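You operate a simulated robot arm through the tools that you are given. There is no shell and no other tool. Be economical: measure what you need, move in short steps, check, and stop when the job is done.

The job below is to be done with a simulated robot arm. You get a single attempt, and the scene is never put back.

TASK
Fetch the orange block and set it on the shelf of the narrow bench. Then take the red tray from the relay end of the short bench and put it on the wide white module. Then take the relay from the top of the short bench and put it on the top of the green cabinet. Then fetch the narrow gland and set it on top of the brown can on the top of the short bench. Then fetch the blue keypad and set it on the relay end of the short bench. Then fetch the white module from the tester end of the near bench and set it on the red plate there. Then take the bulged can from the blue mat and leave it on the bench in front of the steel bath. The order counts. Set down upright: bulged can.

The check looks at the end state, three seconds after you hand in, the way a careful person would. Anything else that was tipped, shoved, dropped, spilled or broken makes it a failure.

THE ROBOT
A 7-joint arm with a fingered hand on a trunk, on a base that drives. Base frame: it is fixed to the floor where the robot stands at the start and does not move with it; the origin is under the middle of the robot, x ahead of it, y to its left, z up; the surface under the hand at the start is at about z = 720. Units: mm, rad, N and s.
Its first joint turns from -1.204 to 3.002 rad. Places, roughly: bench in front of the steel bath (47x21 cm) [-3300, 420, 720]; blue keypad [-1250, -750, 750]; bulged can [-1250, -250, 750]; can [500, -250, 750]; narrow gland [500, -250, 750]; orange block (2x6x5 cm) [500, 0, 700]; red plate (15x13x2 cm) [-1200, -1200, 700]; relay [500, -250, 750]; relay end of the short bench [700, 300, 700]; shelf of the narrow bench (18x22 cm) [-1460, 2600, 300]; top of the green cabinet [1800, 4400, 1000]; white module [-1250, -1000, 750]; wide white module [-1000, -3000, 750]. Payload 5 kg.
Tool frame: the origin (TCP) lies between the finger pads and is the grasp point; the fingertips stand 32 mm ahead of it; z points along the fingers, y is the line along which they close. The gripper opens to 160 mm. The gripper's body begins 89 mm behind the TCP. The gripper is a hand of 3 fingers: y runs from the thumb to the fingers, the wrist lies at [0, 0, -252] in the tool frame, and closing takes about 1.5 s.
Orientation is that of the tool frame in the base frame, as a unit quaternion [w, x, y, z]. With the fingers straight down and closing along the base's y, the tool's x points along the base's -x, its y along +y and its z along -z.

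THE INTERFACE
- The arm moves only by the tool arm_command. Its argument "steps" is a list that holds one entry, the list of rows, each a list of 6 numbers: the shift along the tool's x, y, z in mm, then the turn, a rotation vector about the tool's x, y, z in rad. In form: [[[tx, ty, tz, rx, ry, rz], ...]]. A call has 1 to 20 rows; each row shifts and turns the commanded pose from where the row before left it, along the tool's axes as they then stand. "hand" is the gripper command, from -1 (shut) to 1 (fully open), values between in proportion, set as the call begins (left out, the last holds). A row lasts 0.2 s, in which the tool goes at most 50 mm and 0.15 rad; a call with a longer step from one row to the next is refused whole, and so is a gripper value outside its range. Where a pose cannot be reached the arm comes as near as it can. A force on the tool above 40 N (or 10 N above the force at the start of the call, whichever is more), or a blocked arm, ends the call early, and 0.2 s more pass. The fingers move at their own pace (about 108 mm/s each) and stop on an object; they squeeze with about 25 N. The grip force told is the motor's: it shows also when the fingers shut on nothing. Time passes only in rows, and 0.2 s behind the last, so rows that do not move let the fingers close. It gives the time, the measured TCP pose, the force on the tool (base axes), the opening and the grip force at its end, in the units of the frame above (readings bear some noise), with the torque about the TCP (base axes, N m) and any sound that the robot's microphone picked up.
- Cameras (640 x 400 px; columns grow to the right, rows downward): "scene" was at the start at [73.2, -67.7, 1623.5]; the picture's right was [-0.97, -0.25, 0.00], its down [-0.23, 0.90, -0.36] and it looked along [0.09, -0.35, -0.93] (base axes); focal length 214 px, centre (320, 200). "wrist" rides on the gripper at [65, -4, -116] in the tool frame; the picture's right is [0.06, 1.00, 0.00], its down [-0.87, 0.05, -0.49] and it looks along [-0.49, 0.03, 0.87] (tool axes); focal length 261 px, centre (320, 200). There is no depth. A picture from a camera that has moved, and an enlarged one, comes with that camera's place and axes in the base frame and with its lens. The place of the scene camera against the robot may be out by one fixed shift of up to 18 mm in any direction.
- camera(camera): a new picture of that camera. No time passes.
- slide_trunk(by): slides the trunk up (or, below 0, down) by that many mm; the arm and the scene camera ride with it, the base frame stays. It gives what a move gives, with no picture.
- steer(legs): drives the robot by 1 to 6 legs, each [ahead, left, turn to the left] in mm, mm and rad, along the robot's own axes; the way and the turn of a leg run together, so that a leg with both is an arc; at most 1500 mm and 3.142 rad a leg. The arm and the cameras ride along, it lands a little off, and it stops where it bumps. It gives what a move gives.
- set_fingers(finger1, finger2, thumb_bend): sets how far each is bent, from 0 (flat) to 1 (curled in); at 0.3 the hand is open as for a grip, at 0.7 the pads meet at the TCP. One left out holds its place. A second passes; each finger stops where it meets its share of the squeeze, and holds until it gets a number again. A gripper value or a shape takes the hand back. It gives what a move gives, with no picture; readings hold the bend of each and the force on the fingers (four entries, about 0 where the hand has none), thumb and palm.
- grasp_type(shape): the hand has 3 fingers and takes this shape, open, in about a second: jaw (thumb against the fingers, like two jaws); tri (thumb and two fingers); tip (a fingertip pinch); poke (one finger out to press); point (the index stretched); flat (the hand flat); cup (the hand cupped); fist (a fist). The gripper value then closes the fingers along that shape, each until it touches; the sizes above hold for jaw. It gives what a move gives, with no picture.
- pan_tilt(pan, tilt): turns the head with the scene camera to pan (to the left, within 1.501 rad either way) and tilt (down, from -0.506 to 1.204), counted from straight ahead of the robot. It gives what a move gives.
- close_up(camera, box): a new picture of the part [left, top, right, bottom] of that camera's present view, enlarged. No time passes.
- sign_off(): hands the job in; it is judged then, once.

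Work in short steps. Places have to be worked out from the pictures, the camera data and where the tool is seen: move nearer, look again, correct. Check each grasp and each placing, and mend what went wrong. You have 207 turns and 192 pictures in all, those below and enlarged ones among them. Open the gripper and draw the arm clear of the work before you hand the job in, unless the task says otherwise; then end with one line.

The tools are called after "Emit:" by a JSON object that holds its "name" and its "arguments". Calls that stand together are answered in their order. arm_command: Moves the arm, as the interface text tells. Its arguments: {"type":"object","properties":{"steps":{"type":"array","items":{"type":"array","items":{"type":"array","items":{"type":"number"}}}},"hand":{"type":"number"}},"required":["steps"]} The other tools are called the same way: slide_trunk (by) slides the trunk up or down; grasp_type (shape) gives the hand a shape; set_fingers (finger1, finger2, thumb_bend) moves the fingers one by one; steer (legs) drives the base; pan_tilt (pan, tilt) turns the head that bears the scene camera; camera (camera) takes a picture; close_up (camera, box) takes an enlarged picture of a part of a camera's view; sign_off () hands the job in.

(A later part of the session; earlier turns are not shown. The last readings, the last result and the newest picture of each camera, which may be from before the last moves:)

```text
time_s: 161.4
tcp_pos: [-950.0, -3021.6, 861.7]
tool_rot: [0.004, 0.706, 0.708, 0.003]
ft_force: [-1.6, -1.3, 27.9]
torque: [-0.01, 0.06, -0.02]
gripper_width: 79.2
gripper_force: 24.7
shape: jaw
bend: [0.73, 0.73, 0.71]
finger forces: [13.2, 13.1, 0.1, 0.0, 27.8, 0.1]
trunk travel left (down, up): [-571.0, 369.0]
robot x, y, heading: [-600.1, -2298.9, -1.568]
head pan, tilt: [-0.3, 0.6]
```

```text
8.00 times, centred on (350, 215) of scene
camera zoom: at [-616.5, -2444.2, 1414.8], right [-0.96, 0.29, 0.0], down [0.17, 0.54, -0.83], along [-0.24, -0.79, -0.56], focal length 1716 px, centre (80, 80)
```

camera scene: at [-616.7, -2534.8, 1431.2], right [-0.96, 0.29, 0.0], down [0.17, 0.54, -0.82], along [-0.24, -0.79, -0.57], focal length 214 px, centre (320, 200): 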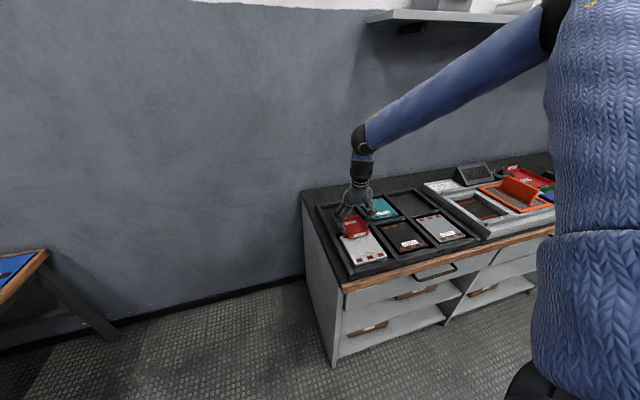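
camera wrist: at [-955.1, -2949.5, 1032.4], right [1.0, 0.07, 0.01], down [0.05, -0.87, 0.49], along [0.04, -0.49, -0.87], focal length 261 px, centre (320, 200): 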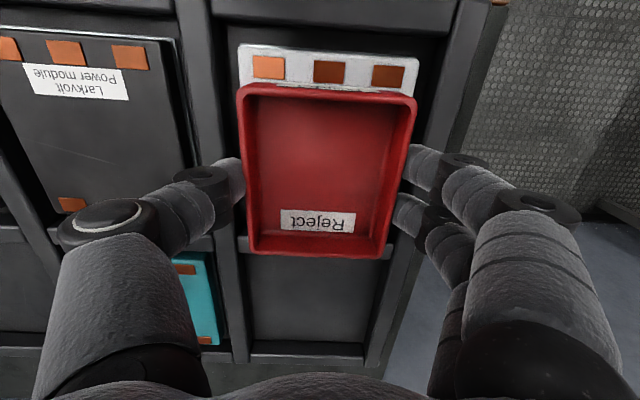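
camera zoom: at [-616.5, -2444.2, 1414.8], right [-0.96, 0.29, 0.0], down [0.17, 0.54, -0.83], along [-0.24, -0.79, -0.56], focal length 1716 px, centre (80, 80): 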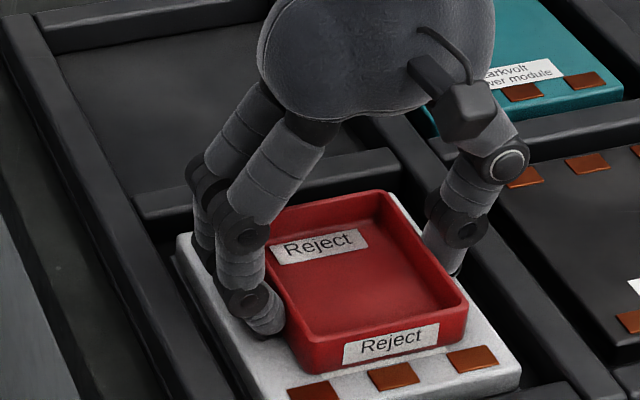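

Seated on the module (28 N). Raise 3 mm to ease, open modestly, and rise.

Emit:
{"name": "slide_trunk", "arguments": {"by": 3}}

Emit:
{"name": "arm_command", "arguments": {"steps": [[[0, 0, 0, 0, 0, 0], [0, 0, 0, 0, 0, 0], [0, 0, 0, 0, 0, 0]]], "hand": 0.3}}

Emit:
{"name": "slide_trunk", "arguments": {"by": 200}}

Emit:
{"name": "close_up", "arguments": {"camera": "scene", "box": [290, 170, 450, 270]}}

```text
time_s: 161.9
tcp_pos: [-948.9, -3020.6, 862.5]
tool_rot: [0.003, 0.705, 0.709, 0.003]
ft_force: [0.1, -3.5, 14.4]
torque: [-0.03, 0.0, -0.02]
gripper_width: 79.4
gripper_force: 24.8
shape: jaw
bend: [0.73, 0.73, 0.71]
finger forces: [13.6, 13.6, 0.1, 0.1, 26.4, 0.0]
trunk travel left (down, up): [-574.0, 366.0]
robot x, y, heading: [-601.2, -2300.6, -1.567]
head pan, tilt: [-0.3, 0.6]
```

```text
time_s: 162.7
tcp_pos: [-949.4, -3021.2, 862.2]
tool_rot: [0.001, 0.706, 0.708, 0.005]
ft_force: [0.2, 0.9, 0.7]
torque: [0.04, 0.01, 0.01]
gripper_width: 103.7
gripper_force: 0.0
shape: jaw
bend: [0.7, 0.7, 0.67]
finger forces: [0.0, 0.0, 0.0, 0.1, 0.1, 0.1]
trunk travel left (down, up): [-574.0, 366.0]
robot x, y, heading: [-600.6, -2299.3, -1.569]
head pan, tilt: [-0.3, 0.6]
```

```text
time_s: 164.9
tcp_pos: [-950.0, -3022.3, 1062.8]
tool_rot: [0.002, 0.705, 0.709, 0.005]
ft_force: [-0.5, 0.4, 0.1]
torque: [-0.02, 0.0, 0.0]
gripper_width: 103.5
gripper_force: 0.0
shape: jaw
bend: [0.7, 0.7, 0.67]
finger forces: [0.0, 0.1, 0.0, 0.0, 0.0, 0.0]
trunk travel left (down, up): [-774.0, 166.0]
robot x, y, heading: [-596.8, -2301.0, -1.572]
head pan, tilt: [-0.3, 0.6]
```

```text
4.00 times, centred on (370, 220) of scene
camera zoom: at [-617.5, -2446.2, 1617.0], right [-0.96, 0.29, 0.0], down [0.17, 0.54, -0.82], along [-0.24, -0.79, -0.57], focal length 858 px, centre (120, 120)
```

zoom: 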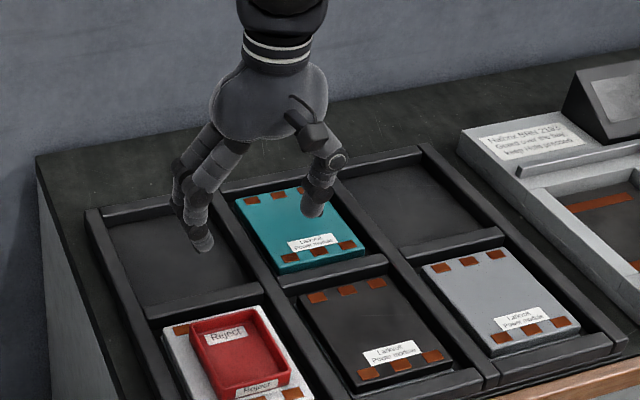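

Tray placed. Now back north to the short bench for the relay (≈(423,-260)).

Emit:
{"name": "steer", "arguments": {"legs": [[-1000, 270, 0], [-1300, 20, 0], [0, 0, 1.57]]}}

Emit:
{"name": "camera", "arguments": {"camera": "wrist"}}

```text
time_s: 180.1
tcp_pos: [400.6, -374.4, 1062.0]
tool_rot: [-0.002, 0.021, 1.0, 0.005]
ft_force: [0.2, 0.5, 0.7]
torque: [0.0, 0.01, -0.01]
gripper_width: 103.6
gripper_force: 0.1
shape: jaw
bend: [0.7, 0.7, 0.67]
finger forces: [0.1, 0.1, 0.0, 0.0, 0.0, 0.0]
trunk travel left (down, up): [-774.0, 166.0]
robot x, y, heading: [-306.4, 9.8, -0.046]
head pan, tilt: [-0.3, 0.6]
```

```text
129 pictures are left
camera wrist: at [334.8, -376.5, 1178.0], right [-0.02, 1.0, 0.01], down [0.87, 0.01, 0.49], along [0.49, 0.02, -0.87], focal length 261 px, centre (320, 200)
```

wrist: 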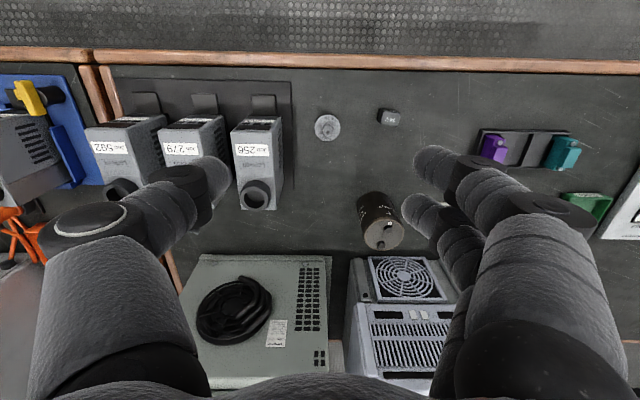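

Relay at ≈(422,-257). Shift the base so the hand is above it, narrow the hand, and lower.

Emit:
{"name": "steer", "arguments": {"legs": [[0, 0, 0.046], [3, 85, 0]]}}

Emit:
{"name": "arm_command", "arguments": {"steps": [[[0, 0, 0, 0, 0, 0], [0, 0, 0, 0, 0, 0]]], "hand": -0.3}}

Emit:
{"name": "slide_trunk", "arguments": {"by": -210}}

Emit:
{"name": "camera", "arguments": {"camera": "wrist"}}

```text
time_s: 181.6
tcp_pos: [420.5, -251.3, 1062.1]
tool_rot: [-0.002, -0.003, 1.0, 0.004]
ft_force: [0.8, 0.7, -0.6]
torque: [-0.06, 0.04, 0.0]
gripper_width: 103.5
gripper_force: 0.1
shape: jaw
bend: [0.7, 0.7, 0.67]
finger forces: [0.1, 0.0, 0.0, 0.0, 0.0, 0.0]
trunk travel left (down, up): [-774.0, 166.0]
robot x, y, heading: [-304.2, 98.2, 0.004]
head pan, tilt: [-0.3, 0.6]
```

```text
time_s: 182.2
tcp_pos: [421.0, -251.5, 1062.7]
tool_rot: [-0.001, -0.002, 1.0, 0.005]
ft_force: [0.3, -0.2, -0.2]
torque: [0.0, 0.0, 0.02]
gripper_width: 56.5
gripper_force: 0.1
shape: jaw
bend: [0.73, 0.73, 0.7]
finger forces: [0.1, 0.0, 0.1, 0.1, 0.0, 0.0]
trunk travel left (down, up): [-774.0, 166.0]
robot x, y, heading: [-299.7, 99.6, 0.004]
head pan, tilt: [-0.3, 0.6]
```

```text
time_s: 184.5
tcp_pos: [419.6, -252.2, 853.3]
tool_rot: [-0.001, -0.002, 1.0, 0.005]
ft_force: [-0.2, 0.0, -0.4]
torque: [-0.01, -0.01, 0.0]
gripper_width: 56.5
gripper_force: 0.1
shape: jaw
bend: [0.73, 0.73, 0.7]
finger forces: [0.1, 0.1, 0.0, 0.0, 0.1, 0.0]
trunk travel left (down, up): [-564.0, 376.0]
robot x, y, heading: [-304.2, 97.6, 0.007]
head pan, tilt: [-0.3, 0.6]
```

```text
128 pictures are left
camera wrist: at [354.9, -257.3, 968.3], right [-0.07, 1.0, 0.01], down [0.87, 0.05, 0.49], along [0.49, 0.04, -0.87], focal length 261 px, centre (320, 200)
```

wrist: 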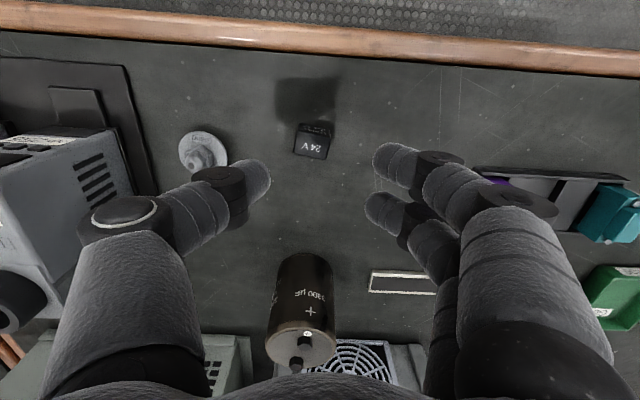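

Relay centre ≈(424,-257). Nudge, lower 90 and check.

Emit:
{"name": "arm_command", "arguments": {"steps": [[[-4, -4, 0, 0, 0, 0], [0, 0, 0, 0, 0, 0]]]}}

Emit:
{"name": "slide_trunk", "arguments": {"by": -85}}

Emit:
{"name": "camera", "arguments": {"camera": "wrist"}}

```text
time_s: 185.1
tcp_pos: [424.4, -257.1, 852.6]
tool_rot: [-0.001, -0.002, 1.0, 0.004]
ft_force: [1.0, -0.7, 0.3]
torque: [-0.01, 0.01, -0.03]
gripper_width: 56.5
gripper_force: 0.1
shape: jaw
bend: [0.73, 0.73, 0.7]
finger forces: [0.0, 0.1, 0.0, 0.1, 0.0, 0.0]
trunk travel left (down, up): [-564.0, 376.0]
robot x, y, heading: [-302.4, 94.2, 0.003]
head pan, tilt: [-0.3, 0.6]
```

```text
time_s: 186.3
tcp_pos: [425.5, -256.1, 766.4]
tool_rot: [-0.001, -0.002, 1.0, 0.005]
ft_force: [0.6, 0.3, 0.0]
torque: [-0.01, 0.03, 0.0]
gripper_width: 56.3
gripper_force: 0.0
shape: jaw
bend: [0.73, 0.73, 0.7]
finger forces: [0.0, 0.1, 0.0, 0.0, 0.0, 0.1]
trunk travel left (down, up): [-479.0, 461.0]
robot x, y, heading: [-306.2, 94.4, 0.002]
head pan, tilt: [-0.3, 0.6]
```

```text
127 pictures are left
camera wrist: at [358.6, -261.1, 883.4], right [-0.07, 1.0, 0.01], down [0.87, 0.05, 0.49], along [0.49, 0.04, -0.87], focal length 261 px, centre (320, 200)
```

wrist: 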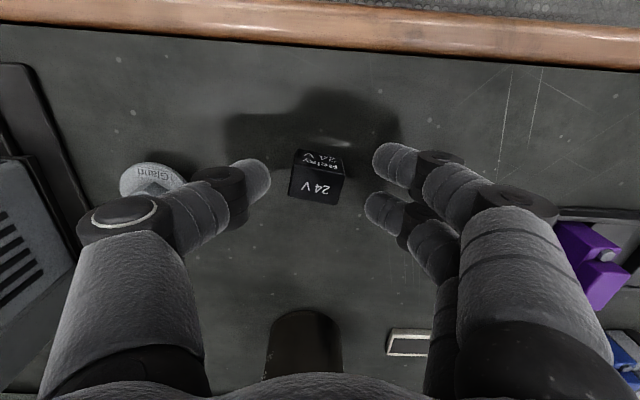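

Aligned. Lower 9 mm and close.

Emit:
{"name": "slide_trunk", "arguments": {"by": -9}}

Emit:
{"name": "arm_command", "arguments": {"steps": [[[0, 0, 0, 0, 0, 0], [0, 0, 0, 0, 0, 0], [0, 0, 0, 0, 0, 0], [0, 0, 0, 0, 0, 0]]], "hand": -1}}

Emit:
{"name": "slide_trunk", "arguments": {"by": 150}}

Emit:
{"name": "camera", "arguments": {"camera": "wrist"}}

```text
time_s: 186.8
tcp_pos: [424.2, -255.3, 759.4]
tool_rot: [-0.001, -0.002, 1.0, 0.004]
ft_force: [-0.4, 0.6, 0.6]
torque: [0.0, -0.01, 0.0]
gripper_width: 56.5
gripper_force: 0.1
shape: jaw
bend: [0.73, 0.73, 0.7]
finger forces: [0.0, 0.0, 0.1, 0.0, 0.1, 0.0]
trunk travel left (down, up): [-470.0, 470.0]
robot x, y, heading: [-304.6, 99.5, 0.006]
head pan, tilt: [-0.3, 0.6]
```

```text
time_s: 187.8
tcp_pos: [422.8, -256.1, 759.0]
tool_rot: [-0.002, -0.003, 1.0, 0.004]
ft_force: [-0.2, 0.8, 2.0]
torque: [0.01, -0.01, -0.01]
gripper_width: 19.2
gripper_force: 25.0
shape: jaw
bend: [0.73, 0.72, 0.7]
finger forces: [8.6, 16.8, 0.0, 0.0, 21.6, 0.1]
trunk travel left (down, up): [-470.0, 470.0]
robot x, y, heading: [-305.0, 94.6, 0.001]
head pan, tilt: [-0.3, 0.6]
```

```text
time_s: 189.6
tcp_pos: [424.0, -255.5, 907.7]
tool_rot: [-0.002, -0.003, 1.0, 0.005]
ft_force: [-0.6, 0.5, -0.2]
torque: [0.0, 0.0, 0.04]
gripper_width: 19.2
gripper_force: 24.9
shape: jaw
bend: [0.73, 0.72, 0.7]
finger forces: [8.5, 16.6, 0.0, 0.1, 21.3, 0.0]
trunk travel left (down, up): [-620.0, 320.0]
robot x, y, heading: [-303.8, 92.8, 0.005]
head pan, tilt: [-0.3, 0.6]
```

```text
126 pictures are left
camera wrist: at [358.9, -261.4, 1023.8], right [-0.07, 1.0, 0.01], down [0.87, 0.05, 0.49], along [0.49, 0.04, -0.87], focal length 261 px, centre (320, 200)
```

wrist: 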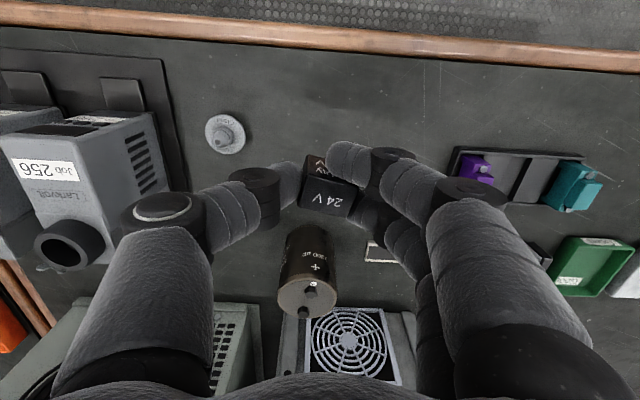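

Relay held. Raise, drive north in the corridor, and look NE for the way to the green cabinet.

Emit:
{"name": "slide_trunk", "arguments": {"by": 150}}

Emit:
{"name": "steer", "arguments": {"legs": [[0, 720, 0]]}}

Emit:
{"name": "pan_tilt", "arguments": {"pan": 0.6, "tilt": 0.6}}

Emit:
{"name": "camera", "arguments": {"camera": "scene"}}

```text
time_s: 191.3
tcp_pos: [424.6, -256.3, 1058.3]
tool_rot: [-0.002, -0.003, 1.0, 0.004]
ft_force: [-0.1, -0.1, -0.4]
torque: [-0.04, -0.01, -0.02]
gripper_width: 19.1
gripper_force: 24.7
shape: jaw
bend: [0.73, 0.72, 0.7]
finger forces: [8.5, 16.5, 0.0, 0.0, 21.2, 0.0]
trunk travel left (down, up): [-770.0, 170.0]
robot x, y, heading: [-301.8, 97.1, 0.004]
head pan, tilt: [-0.3, 0.6]
```

```text
time_s: 195.3
tcp_pos: [422.1, 469.5, 1059.0]
tool_rot: [0.0, -0.001, 1.0, 0.005]
ft_force: [-0.3, -0.1, -0.9]
torque: [0.01, -0.01, 0.01]
gripper_width: 19.0
gripper_force: 24.5
shape: jaw
bend: [0.73, 0.72, 0.7]
finger forces: [8.4, 16.5, 0.1, 0.0, 21.5, 0.0]
trunk travel left (down, up): [-770.0, 170.0]
robot x, y, heading: [-302.0, 823.9, 0.004]
head pan, tilt: [-0.3, 0.6]
```

```text
time_s: 196.5
tcp_pos: [422.2, 468.1, 1058.0]
tool_rot: [-0.001, -0.002, 1.0, 0.005]
ft_force: [-0.7, -0.2, 0.3]
torque: [-0.01, -0.01, -0.01]
gripper_width: 19.1
gripper_force: 24.8
shape: jaw
bend: [0.73, 0.72, 0.7]
finger forces: [8.4, 16.4, 0.0, 0.0, 21.5, 0.0]
trunk travel left (down, up): [-770.0, 170.0]
robot x, y, heading: [-305.5, 820.8, -0.001]
head pan, tilt: [0.6, 0.6]
```

```text
125 pictures are left
camera scene: at [-173.0, 859.5, 1613.2], right [0.56, -0.83, 0.0], down [-0.47, -0.32, -0.83], along [0.68, 0.47, -0.56], focal length 214 px, centre (320, 200)
```

scene: 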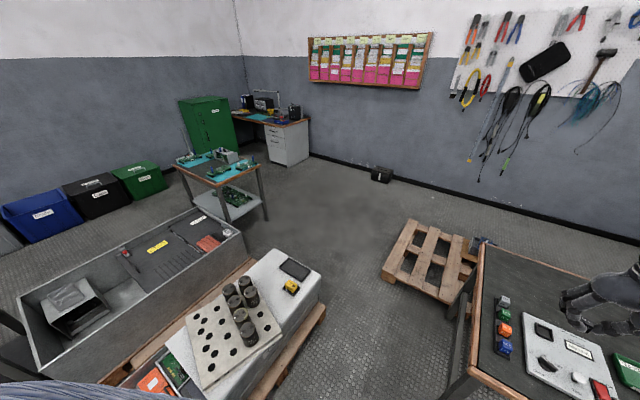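

There is a gap between the crate corner (≈(564,1328)) and the floor pallet (≈(1077,1041)). I approach along y≈945, turn to face through it, and re-measure.

Emit:
{"name": "steer", "arguments": {"legs": [[830, 120, 0], [0, 0, 1.06]]}}

Emit:
{"name": "pan_tilt", "arguments": {"pan": 0.0, "tilt": 1.0}}

Emit:
{"name": "camera", "arguments": {"camera": "scene"}}

```text
time_s: 203.7
tcp_pos: [1193.7, 1412.6, 1059.0]
tool_rot: [-0.004, -0.511, 0.859, 0.003]
ft_force: [-1.1, -0.1, -0.3]
torque: [0.0, 0.0, 0.0]
gripper_width: 18.8
gripper_force: 25.0
shape: jaw
bend: [0.73, 0.72, 0.7]
finger forces: [8.1, 16.2, 0.0, 0.0, 21.3, 0.1]
trunk travel left (down, up): [-770.0, 170.0]
robot x, y, heading: [531.7, 941.4, 1.072]
head pan, tilt: [0.6, 0.6]
```

```text
time_s: 204.7
tcp_pos: [1194.1, 1412.8, 1059.2]
tool_rot: [-0.004, -0.511, 0.86, 0.003]
ft_force: [0.4, -0.6, -0.5]
torque: [0.0, 0.02, -0.01]
gripper_width: 19.1
gripper_force: 24.7
shape: jaw
bend: [0.73, 0.72, 0.7]
finger forces: [8.0, 16.4, 0.0, 0.1, 21.3, 0.1]
trunk travel left (down, up): [-770.0, 170.0]
robot x, y, heading: [533.4, 946.1, 1.074]
head pan, tilt: [0.0, 1.0]
```

```text
124 pictures are left
camera scene: at [600.9, 1037.3, 1581.2], right [0.88, -0.48, 0.0], down [-0.4, -0.74, -0.54], along [0.26, 0.47, -0.84], focal length 214 px, centre (320, 200)
```

scene: 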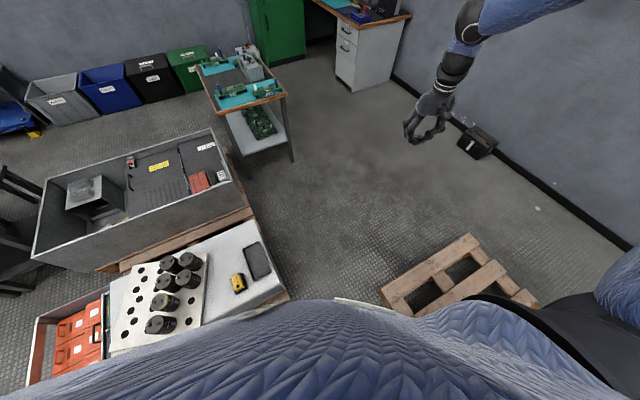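

Gap is ~600 mm, midpoint (803,1163). I line up with its normal and drive through.

Emit:
{"name": "steer", "arguments": {"legs": [[71, -144, 0.04], [350, 0, 0]]}}

Emit:
{"name": "steer", "arguments": {"legs": [[400, 0, 0]]}}

Emit:
{"name": "pan_tilt", "arguments": {"pan": 0.0, "tilt": 0.55}}

Emit:
{"name": "camera", "arguments": {"camera": "scene"}}

```text
time_s: 208.0
tcp_pos: [1479.2, 1792.3, 1055.6]
tool_rot: [-0.004, -0.53, 0.848, -0.003]
ft_force: [0.5, 1.0, -1.1]
torque: [-0.14, -0.03, 0.01]
gripper_width: 18.9
gripper_force: 24.7
shape: jaw
bend: [0.73, 0.72, 0.7]
finger forces: [7.1, 16.5, 0.0, 0.0, 21.3, 0.1]
trunk travel left (down, up): [-770.0, 170.0]
robot x, y, heading: [844.2, 1283.5, 1.116]
head pan, tilt: [0.0, 1.0]
```

```text
time_s: 210.5
tcp_pos: [1658.7, 2150.9, 1057.0]
tool_rot: [-0.004, -0.533, 0.846, 0.003]
ft_force: [0.7, 0.7, -0.4]
torque: [-0.02, 0.0, 0.04]
gripper_width: 18.9
gripper_force: 24.8
shape: jaw
bend: [0.73, 0.72, 0.7]
finger forces: [7.2, 16.5, 0.0, 0.0, 21.3, 0.1]
trunk travel left (down, up): [-770.0, 170.0]
robot x, y, heading: [1023.2, 1653.8, 1.12]
head pan, tilt: [0.0, 1.0]
```

```text
time_s: 211.4
tcp_pos: [1658.9, 2149.4, 1058.7]
tool_rot: [-0.003, -0.532, 0.847, 0.003]
ft_force: [-0.6, -0.5, -0.5]
torque: [-0.03, 0.06, 0.01]
gripper_width: 19.0
gripper_force: 25.2
shape: jaw
bend: [0.73, 0.72, 0.7]
finger forces: [7.2, 16.5, 0.0, 0.0, 21.4, 0.0]
trunk travel left (down, up): [-770.0, 170.0]
robot x, y, heading: [1021.8, 1648.9, 1.12]
head pan, tilt: [0.0, 0.55]
```

```text
123 pictures are left
camera scene: at [1093.8, 1763.4, 1617.6], right [0.9, -0.44, 0.0], down [-0.23, -0.47, -0.85], along [0.37, 0.77, -0.52], focal length 214 px, centre (320, 200)
```

scene: 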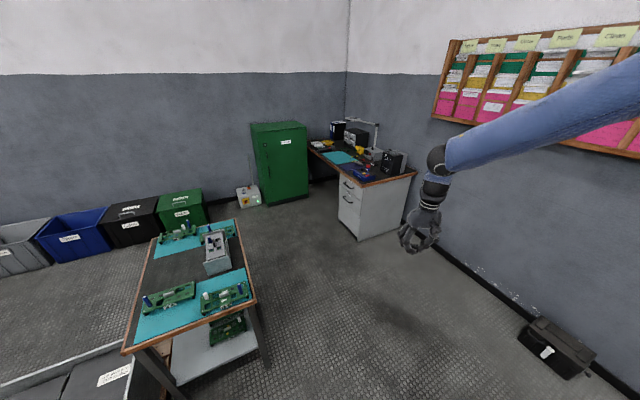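

Through. Raise the trunk fully-ish, drive to face the green cabinet, and look.

Emit:
{"name": "slide_trunk", "arguments": {"by": 150}}

Emit:
{"name": "steer", "arguments": {"legs": [[883, -103, 0], [0, 0, 0.45], [900, 50, 0]]}}

Emit:
{"name": "pan_tilt", "arguments": {"pan": -0.2, "tilt": 0.5}}

Emit:
{"name": "camera", "arguments": {"camera": "scene"}}

Emit:
{"name": "camera", "arguments": {"camera": "wrist"}}

```text
time_s: 213.2
tcp_pos: [1659.7, 2149.5, 1209.1]
tool_rot: [-0.004, -0.533, 0.846, 0.002]
ft_force: [-0.9, 0.2, 0.0]
torque: [-0.04, 0.0, 0.01]
gripper_width: 18.8
gripper_force: 24.7
shape: jaw
bend: [0.73, 0.72, 0.7]
finger forces: [7.2, 16.5, 0.0, 0.1, 21.3, 0.0]
trunk travel left (down, up): [-920.0, 20.0]
robot x, y, heading: [1020.2, 1649.2, 1.122]
head pan, tilt: [0.0, 0.55]
```

```text
time_s: 223.5
tcp_pos: [1826.9, 4022.3, 1209.0]
tool_rot: [-0.005, -0.705, 0.709, 0.002]
ft_force: [-0.5, -0.3, -0.6]
torque: [-0.01, 0.03, -0.04]
gripper_width: 18.3
gripper_force: 25.0
shape: jaw
bend: [0.73, 0.72, 0.7]
finger forces: [6.6, 16.6, 0.0, 0.0, 21.1, 0.0]
trunk travel left (down, up): [-920.0, 20.0]
robot x, y, heading: [1467.1, 3295.8, 1.564]
head pan, tilt: [0.0, 0.55]
```

```text
time_s: 224.3
tcp_pos: [1827.2, 4021.3, 1209.0]
tool_rot: [-0.003, -0.706, 0.709, 0.003]
ft_force: [-0.1, 0.4, -0.2]
torque: [0.0, 0.03, -0.02]
gripper_width: 18.7
gripper_force: 25.2
shape: jaw
bend: [0.73, 0.72, 0.7]
finger forces: [6.6, 16.5, 0.0, 0.0, 21.1, 0.0]
trunk travel left (down, up): [-920.0, 20.0]
robot x, y, heading: [1471.8, 3300.1, 1.563]
head pan, tilt: [-0.201, 0.499]
```

```text
122 pictures are left
camera scene: at [1496.6, 3424.8, 1772.2], right [0.98, -0.21, 0.0], down [-0.1, -0.47, -0.88], along [0.18, 0.86, -0.48], focal length 214 px, centre (320, 200)
```

scene: 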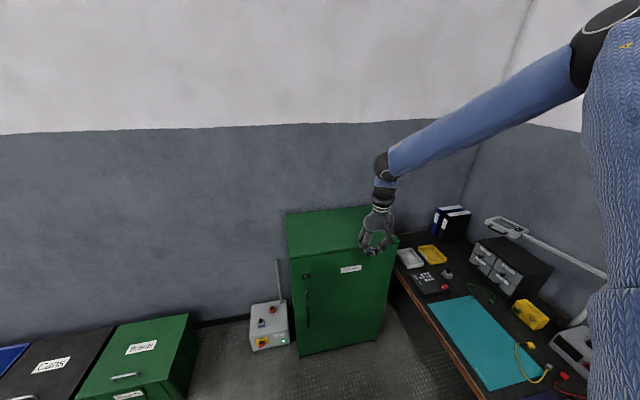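

```text
121 pictures are left
camera wrist: at [1832.4, 3957.7, 1323.9], right [-1.0, -0.06, 0.01], down [-0.05, 0.87, 0.49], along [-0.04, 0.49, -0.87], focal length 261 px, centre (320, 200)
```

wrist: 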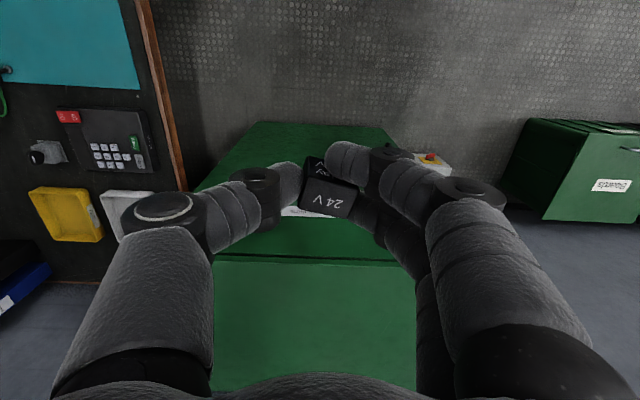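

Cabinet top z≈970, front y≈4270, centre x≈1818. Drive ahead 390 and lower to z≈1060 to look.

Emit:
{"name": "steer", "arguments": {"legs": [[395, 8, 0]]}}

Emit:
{"name": "slide_trunk", "arguments": {"by": -150}}

Emit:
{"name": "camera", "arguments": {"camera": "wrist"}}

Emit:
{"name": "camera", "arguments": {"camera": "scene"}}

```text
time_s: 226.7
tcp_pos: [1821.5, 4415.3, 1208.3]
tool_rot: [-0.004, -0.705, 0.709, 0.001]
ft_force: [0.3, 0.3, 0.0]
torque: [-0.01, 0.02, 0.01]
gripper_width: 18.5
gripper_force: 25.0
shape: jaw
bend: [0.73, 0.72, 0.7]
finger forces: [6.7, 16.5, 0.0, 0.1, 21.1, 0.1]
trunk travel left (down, up): [-920.0, 20.0]
robot x, y, heading: [1465.5, 3688.9, 1.564]
head pan, tilt: [-0.201, 0.499]
```

```text
time_s: 228.5
tcp_pos: [1820.9, 4415.9, 1059.0]
tool_rot: [-0.003, -0.706, 0.708, 0.003]
ft_force: [-0.3, -0.4, -0.5]
torque: [-0.04, 0.01, 0.02]
gripper_width: 18.7
gripper_force: 25.4
shape: jaw
bend: [0.73, 0.72, 0.7]
finger forces: [6.7, 16.5, 0.1, 0.0, 21.1, 0.0]
trunk travel left (down, up): [-770.0, 170.0]
robot x, y, heading: [1462.4, 3691.0, 1.563]
head pan, tilt: [-0.201, 0.499]
```

```text
120 pictures are left
camera wrist: at [1826.1, 4350.5, 1174.3], right [-1.0, -0.06, 0.01], down [-0.05, 0.87, 0.49], along [-0.04, 0.49, -0.87], focal length 261 px, centre (320, 200)
```

wrist: 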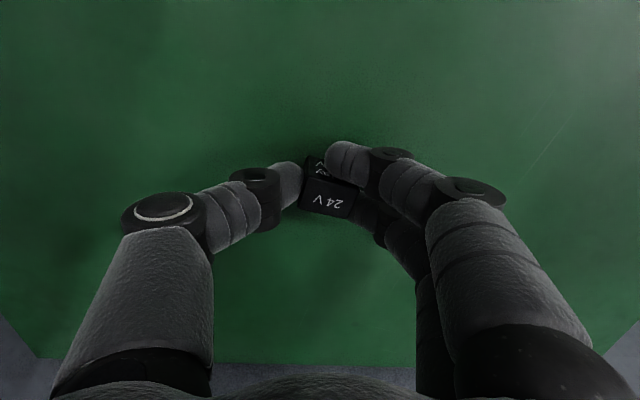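

```text
119 pictures are left
camera scene: at [1491.1, 3816.9, 1622.3], right [0.98, -0.21, 0.0], down [-0.1, -0.47, -0.88], along [0.18, 0.86, -0.48], focal length 214 px, centre (320, 200)
```

scene: 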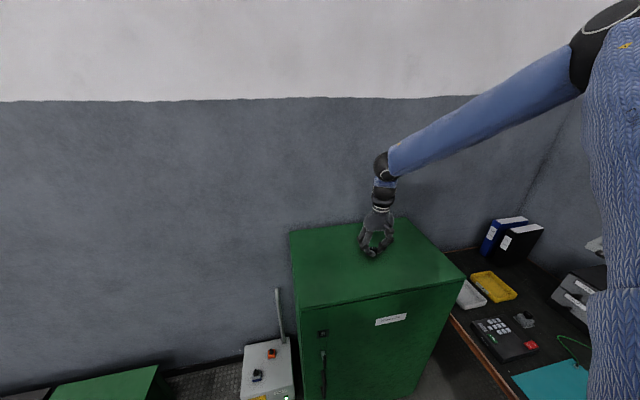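

Over the cabinet top. Lower stepwise to contact.

Emit:
{"name": "slide_trunk", "arguments": {"by": -36}}

Emit:
{"name": "slide_trunk", "arguments": {"by": -6}}

Emit:
{"name": "slide_trunk", "arguments": {"by": -5}}

Emit:
{"name": "slide_trunk", "arguments": {"by": -5}}

```text
time_s: 229.0
tcp_pos: [1820.4, 4416.8, 1047.1]
tool_rot: [-0.001, -0.706, 0.709, 0.006]
ft_force: [1.2, -9.0, 32.0]
torque: [0.02, 0.13, 0.04]
gripper_width: 21.5
gripper_force: 25.2
shape: jaw
bend: [0.74, 0.73, 0.72]
finger forces: [9.6, 28.2, 0.0, 0.1, 29.4, 0.1]
trunk travel left (down, up): [-753.0, 187.0]
robot x, y, heading: [1463.0, 3692.8, 1.562]
head pan, tilt: [-0.201, 0.499]
stopped: the force on the tool passed its limit at 74 N (the readings are from after the stop); the commanded pose is now the measured one
```

```text
time_s: 229.3
tcp_pos: [1820.9, 4418.8, 1048.6]
tool_rot: [0.0, -0.705, 0.709, 0.006]
ft_force: [0.3, -6.2, 25.1]
torque: [-0.02, 0.21, 0.07]
gripper_width: 20.9
gripper_force: 25.0
shape: jaw
bend: [0.74, 0.73, 0.72]
finger forces: [8.6, 29.5, 0.0, 0.0, 26.2, 0.1]
trunk travel left (down, up): [-751.0, 189.0]
robot x, y, heading: [1462.6, 3689.7, 1.568]
head pan, tilt: [-0.201, 0.499]
stopped: the force on the tool passed its limit at 46 N (the readings are from after the stop); the commanded pose is now the measured one
```

```text
time_s: 229.7
tcp_pos: [1819.7, 4419.7, 1048.4]
tool_rot: [0.001, -0.706, 0.708, 0.007]
ft_force: [-1.1, -8.1, 28.0]
torque: [-0.04, 0.1, 0.06]
gripper_width: 20.6
gripper_force: 24.8
shape: jaw
bend: [0.74, 0.73, 0.72]
finger forces: [7.9, 31.6, 0.0, 0.0, 29.8, 0.1]
trunk travel left (down, up): [-749.0, 191.0]
robot x, y, heading: [1464.1, 3692.7, 1.56]
head pan, tilt: [-0.201, 0.499]
stopped: the force on the tool passed its limit at 45 N (the readings are from after the stop); the commanded pose is now the measured one
```

```text
time_s: 230.1
tcp_pos: [1819.6, 4420.9, 1048.8]
tool_rot: [0.002, -0.706, 0.708, 0.008]
ft_force: [-0.5, -8.5, 27.3]
torque: [-0.13, 0.09, 0.11]
gripper_width: 20.7
gripper_force: 25.7
shape: jaw
bend: [0.74, 0.73, 0.72]
finger forces: [7.6, 32.0, 0.1, 0.1, 30.2, 0.1]
trunk travel left (down, up): [-747.0, 193.0]
robot x, y, heading: [1462.2, 3694.3, 1.563]
head pan, tilt: [-0.201, 0.499]
stopped: the force on the tool passed its limit at 44 N (the readings are from after the stop); the commanded pose is now the measured one
```

Contact already at z≈1047 (top is ~1005). Ease up a bit, then open.

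Emit:
{"name": "slide_trunk", "arguments": {"by": 5}}

Emit:
{"name": "arm_command", "arguments": {"steps": [[[0, 0, 0, 0, 0, 0], [0, 0, 0, 0, 0, 0], [0, 0, 0, 0, 0, 0]]], "hand": -0.4}}

Emit:
{"name": "camera", "arguments": {"camera": "wrist"}}

```text
time_s: 230.6
tcp_pos: [1820.5, 4422.5, 1049.2]
tool_rot: [0.003, -0.705, 0.709, 0.007]
ft_force: [-0.3, -0.1, 0.9]
torque: [0.06, 0.01, 0.02]
gripper_width: 19.6
gripper_force: 24.8
shape: jaw
bend: [0.74, 0.72, 0.71]
finger forces: [6.7, 16.8, 0.0, 0.0, 20.4, 0.0]
trunk travel left (down, up): [-752.0, 188.0]
robot x, y, heading: [1465.6, 3692.8, 1.565]
head pan, tilt: [-0.201, 0.499]
```

```text
time_s: 231.4
tcp_pos: [1821.8, 4422.4, 1050.6]
tool_rot: [0.002, -0.705, 0.709, 0.009]
ft_force: [0.5, 0.1, -0.6]
torque: [0.02, -0.02, -0.04]
gripper_width: 47.8
gripper_force: 0.1
shape: jaw
bend: [0.73, 0.73, 0.7]
finger forces: [0.1, 0.0, 0.0, 0.1, 0.0, 0.0]
trunk travel left (down, up): [-752.0, 188.0]
robot x, y, heading: [1460.6, 3689.7, 1.565]
head pan, tilt: [-0.201, 0.499]
```

```text
118 pictures are left
camera wrist: at [1825.7, 4355.7, 1165.3], right [-1.0, -0.06, 0.01], down [-0.05, 0.86, 0.5], along [-0.04, 0.5, -0.86], focal length 261 px, centre (320, 200)
```

wrist: 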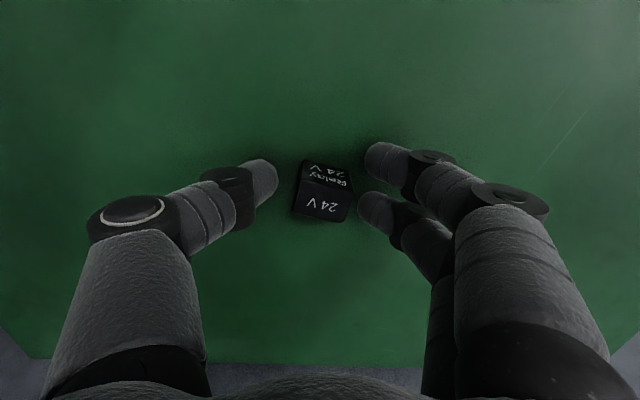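

Relay stands on the cabinet. Rise, back off, and return along the same route.

Emit:
{"name": "slide_trunk", "arguments": {"by": 100}}

Emit:
{"name": "steer", "arguments": {"legs": [[-1290, -40, 0], [0, 0, -0.45], [-883, 103, 0]]}}

Emit:
{"name": "pan_tilt", "arguments": {"pan": 0.0, "tilt": 0.7}}

```text
time_s: 232.7
tcp_pos: [1820.8, 4422.1, 1150.7]
tool_rot: [0.002, -0.706, 0.708, 0.008]
ft_force: [0.6, 1.2, -0.7]
torque: [-0.01, 0.02, 0.0]
gripper_width: 47.7
gripper_force: 0.1
shape: jaw
bend: [0.73, 0.73, 0.7]
finger forces: [0.0, 0.0, 0.1, 0.0, 0.0, 0.0]
trunk travel left (down, up): [-852.0, 88.0]
robot x, y, heading: [1461.6, 3691.4, 1.566]
head pan, tilt: [-0.201, 0.499]
```

```text
time_s: 244.7
tcp_pos: [1638.7, 2187.3, 1151.4]
tool_rot: [0.004, -0.523, 0.852, 0.006]
ft_force: [0.3, 0.5, 0.4]
torque: [0.04, 0.0, -0.02]
gripper_width: 47.5
gripper_force: 0.0
shape: jaw
bend: [0.73, 0.73, 0.7]
finger forces: [0.1, 0.2, 0.1, 0.0, 0.1, 0.0]
trunk travel left (down, up): [-852.0, 88.0]
robot x, y, heading: [991.9, 1699.0, 1.099]
head pan, tilt: [-0.201, 0.499]
```

```text
time_s: 245.4
tcp_pos: [1638.1, 2187.3, 1149.6]
tool_rot: [0.003, -0.522, 0.853, 0.008]
ft_force: [0.0, 0.4, -0.8]
torque: [0.03, 0.0, -0.01]
gripper_width: 47.6
gripper_force: 0.1
shape: jaw
bend: [0.73, 0.73, 0.7]
finger forces: [0.0, 0.0, 0.0, 0.0, 0.0, 0.0]
trunk travel left (down, up): [-852.0, 88.0]
robot x, y, heading: [986.7, 1695.8, 1.098]
head pan, tilt: [0.0, 0.7]
```

Line up with the gap axis again and reverse through, then go west and turn to face the short bench.

Emit:
{"name": "steer", "arguments": {"legs": [[17, -47, 0.02], [-840, 0, 0]]}}

Emit:
{"name": "steer", "arguments": {"legs": [[-459, 864, 0], [0, 0, -1.118]]}}

```text
time_s: 250.4
tcp_pos: [1307.1, 1449.0, 1151.7]
tool_rot: [0.003, -0.538, 0.843, 0.007]
ft_force: [-0.6, -0.1, 0.2]
torque: [-0.02, -0.02, 0.02]
gripper_width: 48.1
gripper_force: 0.1
shape: jaw
bend: [0.73, 0.73, 0.7]
finger forces: [0.1, 0.0, 0.0, 0.0, 0.1, 0.0]
trunk travel left (down, up): [-852.0, 88.0]
robot x, y, heading: [677.7, 930.6, 1.136]
head pan, tilt: [0.0, 0.7]
```

```text
time_s: 258.3
tcp_pos: [450.0, 543.4, 1150.6]
tool_rot: [0.007, -0.016, 1.0, 0.004]
ft_force: [0.6, 0.9, -0.1]
torque: [-0.01, 0.01, 0.0]
gripper_width: 48.1
gripper_force: 0.0
shape: jaw
bend: [0.73, 0.73, 0.7]
finger forces: [0.0, 0.1, 0.0, 0.0, 0.0, 0.1]
trunk travel left (down, up): [-852.0, 88.0]
robot x, y, heading: [-292.9, 873.1, 0.029]
head pan, tilt: [0.0, 0.7]
```

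Now to the gland near (445,-357).

Emit:
{"name": "steer", "arguments": {"legs": [[0, 0, -0.029], [5, -872, 0]]}}

Emit:
{"name": "slide_trunk", "arguments": {"by": -200}}

Emit:
{"name": "camera", "arguments": {"camera": "wrist"}}

```text
time_s: 263.3
tcp_pos: [446.9, -354.4, 1150.5]
tool_rot: [0.007, -0.002, 1.0, 0.005]
ft_force: [-0.1, -0.2, 1.3]
torque: [0.04, 0.01, -0.03]
gripper_width: 48.0
gripper_force: 0.2
shape: jaw
bend: [0.73, 0.73, 0.7]
finger forces: [0.0, 0.0, 0.0, 0.0, 0.0, 0.1]
trunk travel left (down, up): [-852.0, 88.0]
robot x, y, heading: [-287.6, -4.3, 0.002]
head pan, tilt: [0.0, 0.7]
```

```text
time_s: 265.4
tcp_pos: [446.8, -355.4, 950.1]
tool_rot: [0.006, -0.003, 1.0, 0.005]
ft_force: [-0.9, -1.1, 0.4]
torque: [0.0, 0.01, -0.05]
gripper_width: 48.2
gripper_force: 0.1
shape: jaw
bend: [0.73, 0.73, 0.7]
finger forces: [0.1, 0.1, 0.1, 0.1, 0.1, 0.0]
trunk travel left (down, up): [-652.0, 288.0]
robot x, y, heading: [-290.6, -4.0, -0.002]
head pan, tilt: [0.0, 0.7]
```

```text
117 pictures are left
camera wrist: at [379.9, -360.0, 1065.5], right [-0.07, 1.0, 0.01], down [0.86, 0.05, 0.5], along [0.5, 0.04, -0.86], focal length 261 px, centre (320, 200)
```

wrist: 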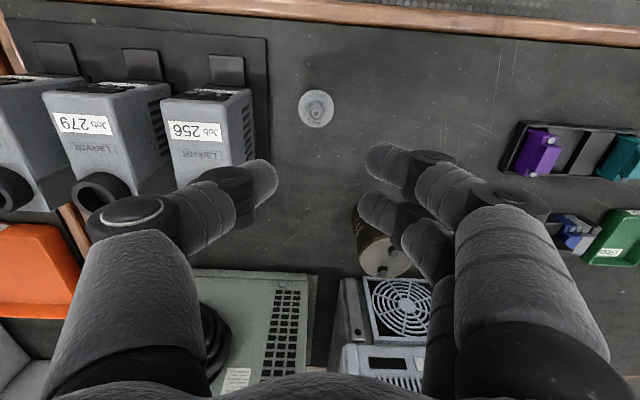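

Look closer at the gland's shape and at the can.

Emit:
{"name": "close_up", "arguments": {"camera": "wrist", "box": [270, 70, 370, 133]}}

Emit:
{"name": "pan_tilt", "arguments": {"pan": -0.35, "tilt": 0.8}}

Emit:
{"name": "close_up", "arguments": {"camera": "scene", "box": [240, 140, 400, 240]}}

```text
6.35 times, centred on (320, 102) of wrist
camera zoom: at [379.9, -360.0, 1065.5], right [-0.07, 1.0, 0.01], down [0.86, 0.05, 0.5], along [0.5, 0.04, -0.86], focal length 1655 px, centre (320, 825)
```

zoom: 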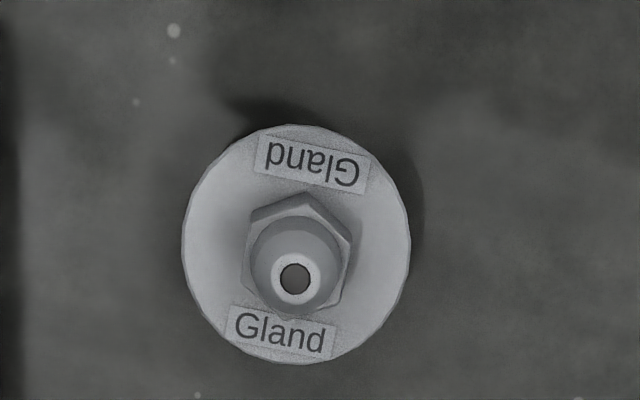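

```text
time_s: 266.3
tcp_pos: [446.3, -355.1, 950.7]
tool_rot: [0.007, -0.002, 1.0, 0.004]
ft_force: [0.5, 0.6, 0.1]
torque: [-0.02, -0.02, 0.01]
gripper_width: 47.8
gripper_force: 0.0
shape: jaw
bend: [0.73, 0.73, 0.7]
finger forces: [0.1, 0.0, 0.0, 0.1, 0.0, 0.0]
trunk travel left (down, up): [-652.0, 288.0]
robot x, y, heading: [-290.3, -5.4, 0.001]
head pan, tilt: [-0.351, 0.799]
```

```text
4.00 times, centred on (320, 190) of scene
camera zoom: at [-152.9, -44.7, 1478.3], right [-0.34, -0.94, 0.0], down [-0.67, 0.24, -0.7], along [0.66, -0.24, -0.72], focal length 858 px, centre (320, 240)
```

zoom: 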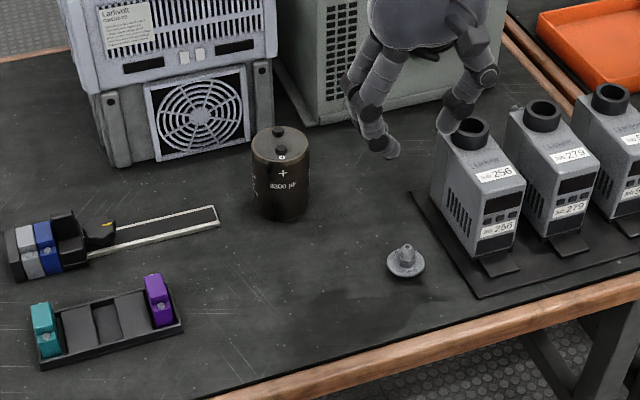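

The gland's nut is ~22 mm; the Job-256 device is too near on the thumb side for closing along y. I rotate the tool 90° about its axis (camera toward +y, fingers toward +x).

Emit:
{"name": "arm_command", "arguments": {"steps": [[[0, 0, 0, 0, 0.014, 0], [0, 0, 0, 0, 0, 0.1428], [0, 0, 0, 0, 0, 0.1428], [0, 0, 0, 0, 0, 0.1428], [0, 0, 0, 0, 0, 0.1428], [0, 0, 0, 0, 0, 0.1428], [0, 0, 0, 0, 0, 0.1428], [0, 0, 0, 0, 0, 0.1428], [0, 0, 0, 0, 0, 0.1428], [0, 0, 0, 0, 0, 0.1428], [0, 0, 0, 0, 0, 0.1428], [0, 0, 0, 0, 0, 0.1428], [0, 0, 0, 0, 0, 0]]]}}

Emit:
{"name": "camera", "arguments": {"camera": "wrist"}}

```text
time_s: 269.1
tcp_pos: [447.1, -354.3, 950.9]
tool_rot: [-0.003, 0.707, 0.708, 0.003]
ft_force: [0.2, 0.4, 0.8]
torque: [0.06, -0.03, 0.0]
gripper_width: 48.0
gripper_force: 0.0
shape: jaw
bend: [0.73, 0.73, 0.7]
finger forces: [0.1, 0.0, 0.0, 0.1, 0.0, 0.0]
trunk travel left (down, up): [-652.0, 288.0]
robot x, y, heading: [-289.3, -2.1, 0.003]
head pan, tilt: [-0.351, 0.799]
```

```text
114 pictures are left
camera wrist: at [442.5, -290.4, 1067.3], right [1.0, 0.07, 0.0], down [0.06, -0.87, 0.48], along [0.03, -0.48, -0.87], focal length 261 px, centre (320, 200)
```

wrist: 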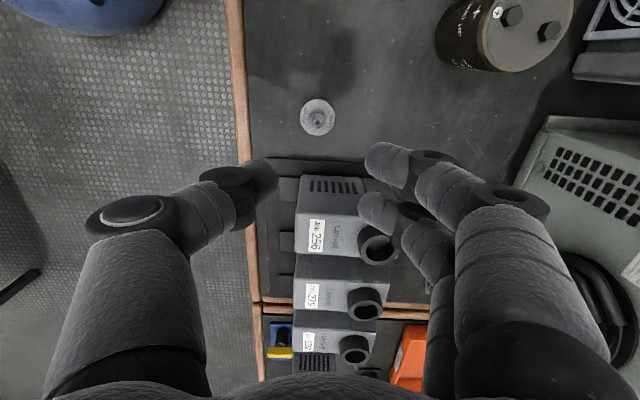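

Gland at ≈(445,-358). Centre, lower 165, and check.

Emit:
{"name": "arm_command", "arguments": {"steps": [[[-4, -2, 0, 0, 0, 0], [0, 0, 0, 0, 0, 0]]]}}

Emit:
{"name": "slide_trunk", "arguments": {"by": -160}}

Emit:
{"name": "camera", "arguments": {"camera": "wrist"}}

```text
time_s: 269.7
tcp_pos: [445.3, -359.7, 950.5]
tool_rot: [-0.002, 0.705, 0.709, 0.003]
ft_force: [0.1, 0.0, 0.5]
torque: [0.02, 0.04, 0.01]
gripper_width: 47.9
gripper_force: 0.0
shape: jaw
bend: [0.73, 0.73, 0.7]
finger forces: [0.0, 0.0, 0.0, 0.0, 0.0, 0.0]
trunk travel left (down, up): [-652.0, 288.0]
robot x, y, heading: [-284.5, -4.4, 0.006]
head pan, tilt: [-0.351, 0.799]
```

```text
time_s: 271.5
tcp_pos: [444.7, -358.3, 792.1]
tool_rot: [-0.003, 0.705, 0.709, 0.003]
ft_force: [-0.6, 0.1, -0.1]
torque: [-0.01, -0.04, 0.0]
gripper_width: 48.1
gripper_force: 0.1
shape: jaw
bend: [0.73, 0.73, 0.7]
finger forces: [0.0, 0.0, 0.0, 0.0, 0.1, 0.1]
trunk travel left (down, up): [-492.0, 448.0]
robot x, y, heading: [-284.8, -2.8, 0.003]
head pan, tilt: [-0.351, 0.799]
```

```text
113 pictures are left
camera wrist: at [439.7, -294.8, 907.2], right [1.0, 0.07, 0.0], down [0.06, -0.87, 0.48], along [0.03, -0.48, -0.87], focal length 261 px, centre (320, 200)
```

wrist: 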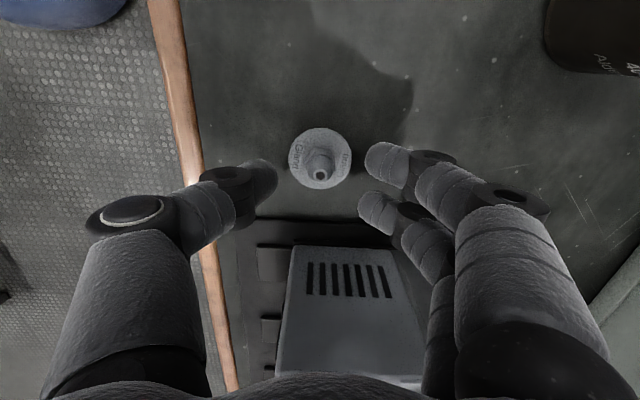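

Aligned on the nut. Lower 33 mm and close.

Emit:
{"name": "arm_command", "arguments": {"steps": [[[-3, 0, 0, 0, 0, 0], [0, 0, 0, 0, 0, 0]]]}}

Emit:
{"name": "slide_trunk", "arguments": {"by": -32}}

Emit:
{"name": "arm_command", "arguments": {"steps": [[[0, 0, 0, 0, 0, 0], [0, 0, 0, 0, 0, 0], [0, 0, 0, 0, 0, 0], [0, 0, 0, 0, 0, 0]]], "hand": -1}}

Emit:
{"name": "camera", "arguments": {"camera": "wrist"}}

```text
time_s: 272.1
tcp_pos: [443.5, -362.3, 790.9]
tool_rot: [-0.002, 0.705, 0.709, 0.003]
ft_force: [0.0, -0.4, -0.6]
torque: [0.04, 0.03, -0.01]
gripper_width: 48.1
gripper_force: 0.1
shape: jaw
bend: [0.73, 0.73, 0.7]
finger forces: [0.0, 0.0, 0.1, 0.0, 0.0, 0.1]
trunk travel left (down, up): [-492.0, 448.0]
robot x, y, heading: [-288.6, -5.0, 0.006]
head pan, tilt: [-0.351, 0.799]
```

```text
time_s: 272.9
tcp_pos: [444.4, -363.1, 760.0]
tool_rot: [-0.003, 0.706, 0.709, 0.003]
ft_force: [0.5, -0.2, -0.1]
torque: [0.03, 0.02, -0.03]
gripper_width: 48.2
gripper_force: 0.0
shape: jaw
bend: [0.73, 0.73, 0.7]
finger forces: [0.0, 0.0, 0.0, 0.0, 0.1, 0.0]
trunk travel left (down, up): [-460.0, 480.0]
robot x, y, heading: [-287.1, -1.7, 0.004]
head pan, tilt: [-0.351, 0.799]
```

```text
time_s: 273.9
tcp_pos: [444.5, -362.3, 758.6]
tool_rot: [-0.003, 0.706, 0.709, 0.003]
ft_force: [-0.8, 0.7, 1.2]
torque: [-0.01, 0.02, -0.02]
gripper_width: 32.4
gripper_force: 25.1
shape: jaw
bend: [0.73, 0.73, 0.7]
finger forces: [12.2, 9.8, 0.0, 0.1, 22.1, 0.1]
trunk travel left (down, up): [-460.0, 480.0]
robot x, y, heading: [-286.7, -3.3, 0.002]
head pan, tilt: [-0.351, 0.799]
```

```text
112 pictures are left
camera wrist: at [439.5, -297.8, 875.3], right [1.0, 0.07, 0.0], down [0.06, -0.87, 0.48], along [0.03, -0.48, -0.87], focal length 261 px, centre (320, 200)
```

wrist: 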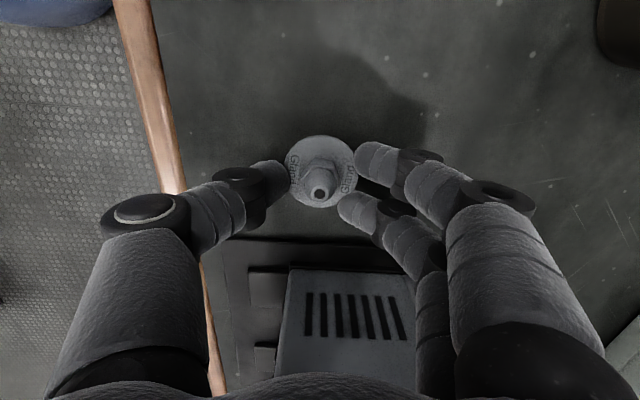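

It caught the flange edge. I reopen, rise 10 mm, and grip the nut instead.

Emit:
{"name": "arm_command", "arguments": {"steps": [[[0, 0, 0, 0, 0, 0], [0, 0, 0, 0, 0, 0], [0, 0, 0, 0, 0, 0]]], "hand": -0.4}}

Emit:
{"name": "slide_trunk", "arguments": {"by": 11}}

Emit:
{"name": "arm_command", "arguments": {"steps": [[[0, 0, 0, 0, 0, 0], [0, 0, 0, 0, 0, 0], [0, 0, 0, 0, 0, 0], [0, 0, 0, 0, 0, 0]]], "hand": -1}}

Emit:
{"name": "camera", "arguments": {"camera": "wrist"}}

```text
time_s: 274.7
tcp_pos: [444.6, -362.6, 758.7]
tool_rot: [-0.003, 0.706, 0.709, 0.003]
ft_force: [-0.4, 0.3, 0.2]
torque: [-0.01, 0.02, 0.02]
gripper_width: 47.6
gripper_force: 0.0
shape: jaw
bend: [0.73, 0.73, 0.7]
finger forces: [0.0, 0.1, 0.0, 0.0, 0.0, 0.0]
trunk travel left (down, up): [-460.0, 480.0]
robot x, y, heading: [-288.8, 0.0, 0.005]
head pan, tilt: [-0.351, 0.799]
```

```text
time_s: 275.3
tcp_pos: [444.3, -362.7, 769.6]
tool_rot: [-0.004, 0.705, 0.709, 0.003]
ft_force: [-0.6, 0.0, 0.6]
torque: [0.02, 0.0, 0.01]
gripper_width: 47.3
gripper_force: 0.0
shape: jaw
bend: [0.73, 0.73, 0.7]
finger forces: [0.0, 0.0, 0.0, 0.0, 0.0, 0.0]
trunk travel left (down, up): [-471.0, 469.0]
robot x, y, heading: [-290.3, -4.3, 0.002]
head pan, tilt: [-0.351, 0.799]
```

```text
time_s: 276.3
tcp_pos: [443.0, -362.3, 769.6]
tool_rot: [-0.003, 0.706, 0.709, 0.003]
ft_force: [0.7, 0.2, 1.2]
torque: [-0.03, -0.01, 0.01]
gripper_width: 15.4
gripper_force: 24.5
shape: jaw
bend: [0.72, 0.71, 0.7]
finger forces: [10.2, 10.3, 0.1, 0.1, 21.0, 0.0]
trunk travel left (down, up): [-471.0, 469.0]
robot x, y, heading: [-290.7, -5.1, 0.001]
head pan, tilt: [-0.351, 0.799]
```

```text
111 pictures are left
camera wrist: at [439.6, -297.8, 886.3], right [1.0, 0.07, 0.0], down [0.06, -0.87, 0.48], along [0.03, -0.48, -0.87], focal length 261 px, centre (320, 200)
```

wrist: 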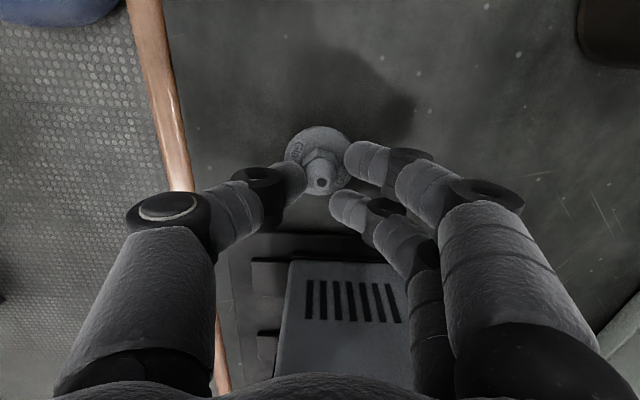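

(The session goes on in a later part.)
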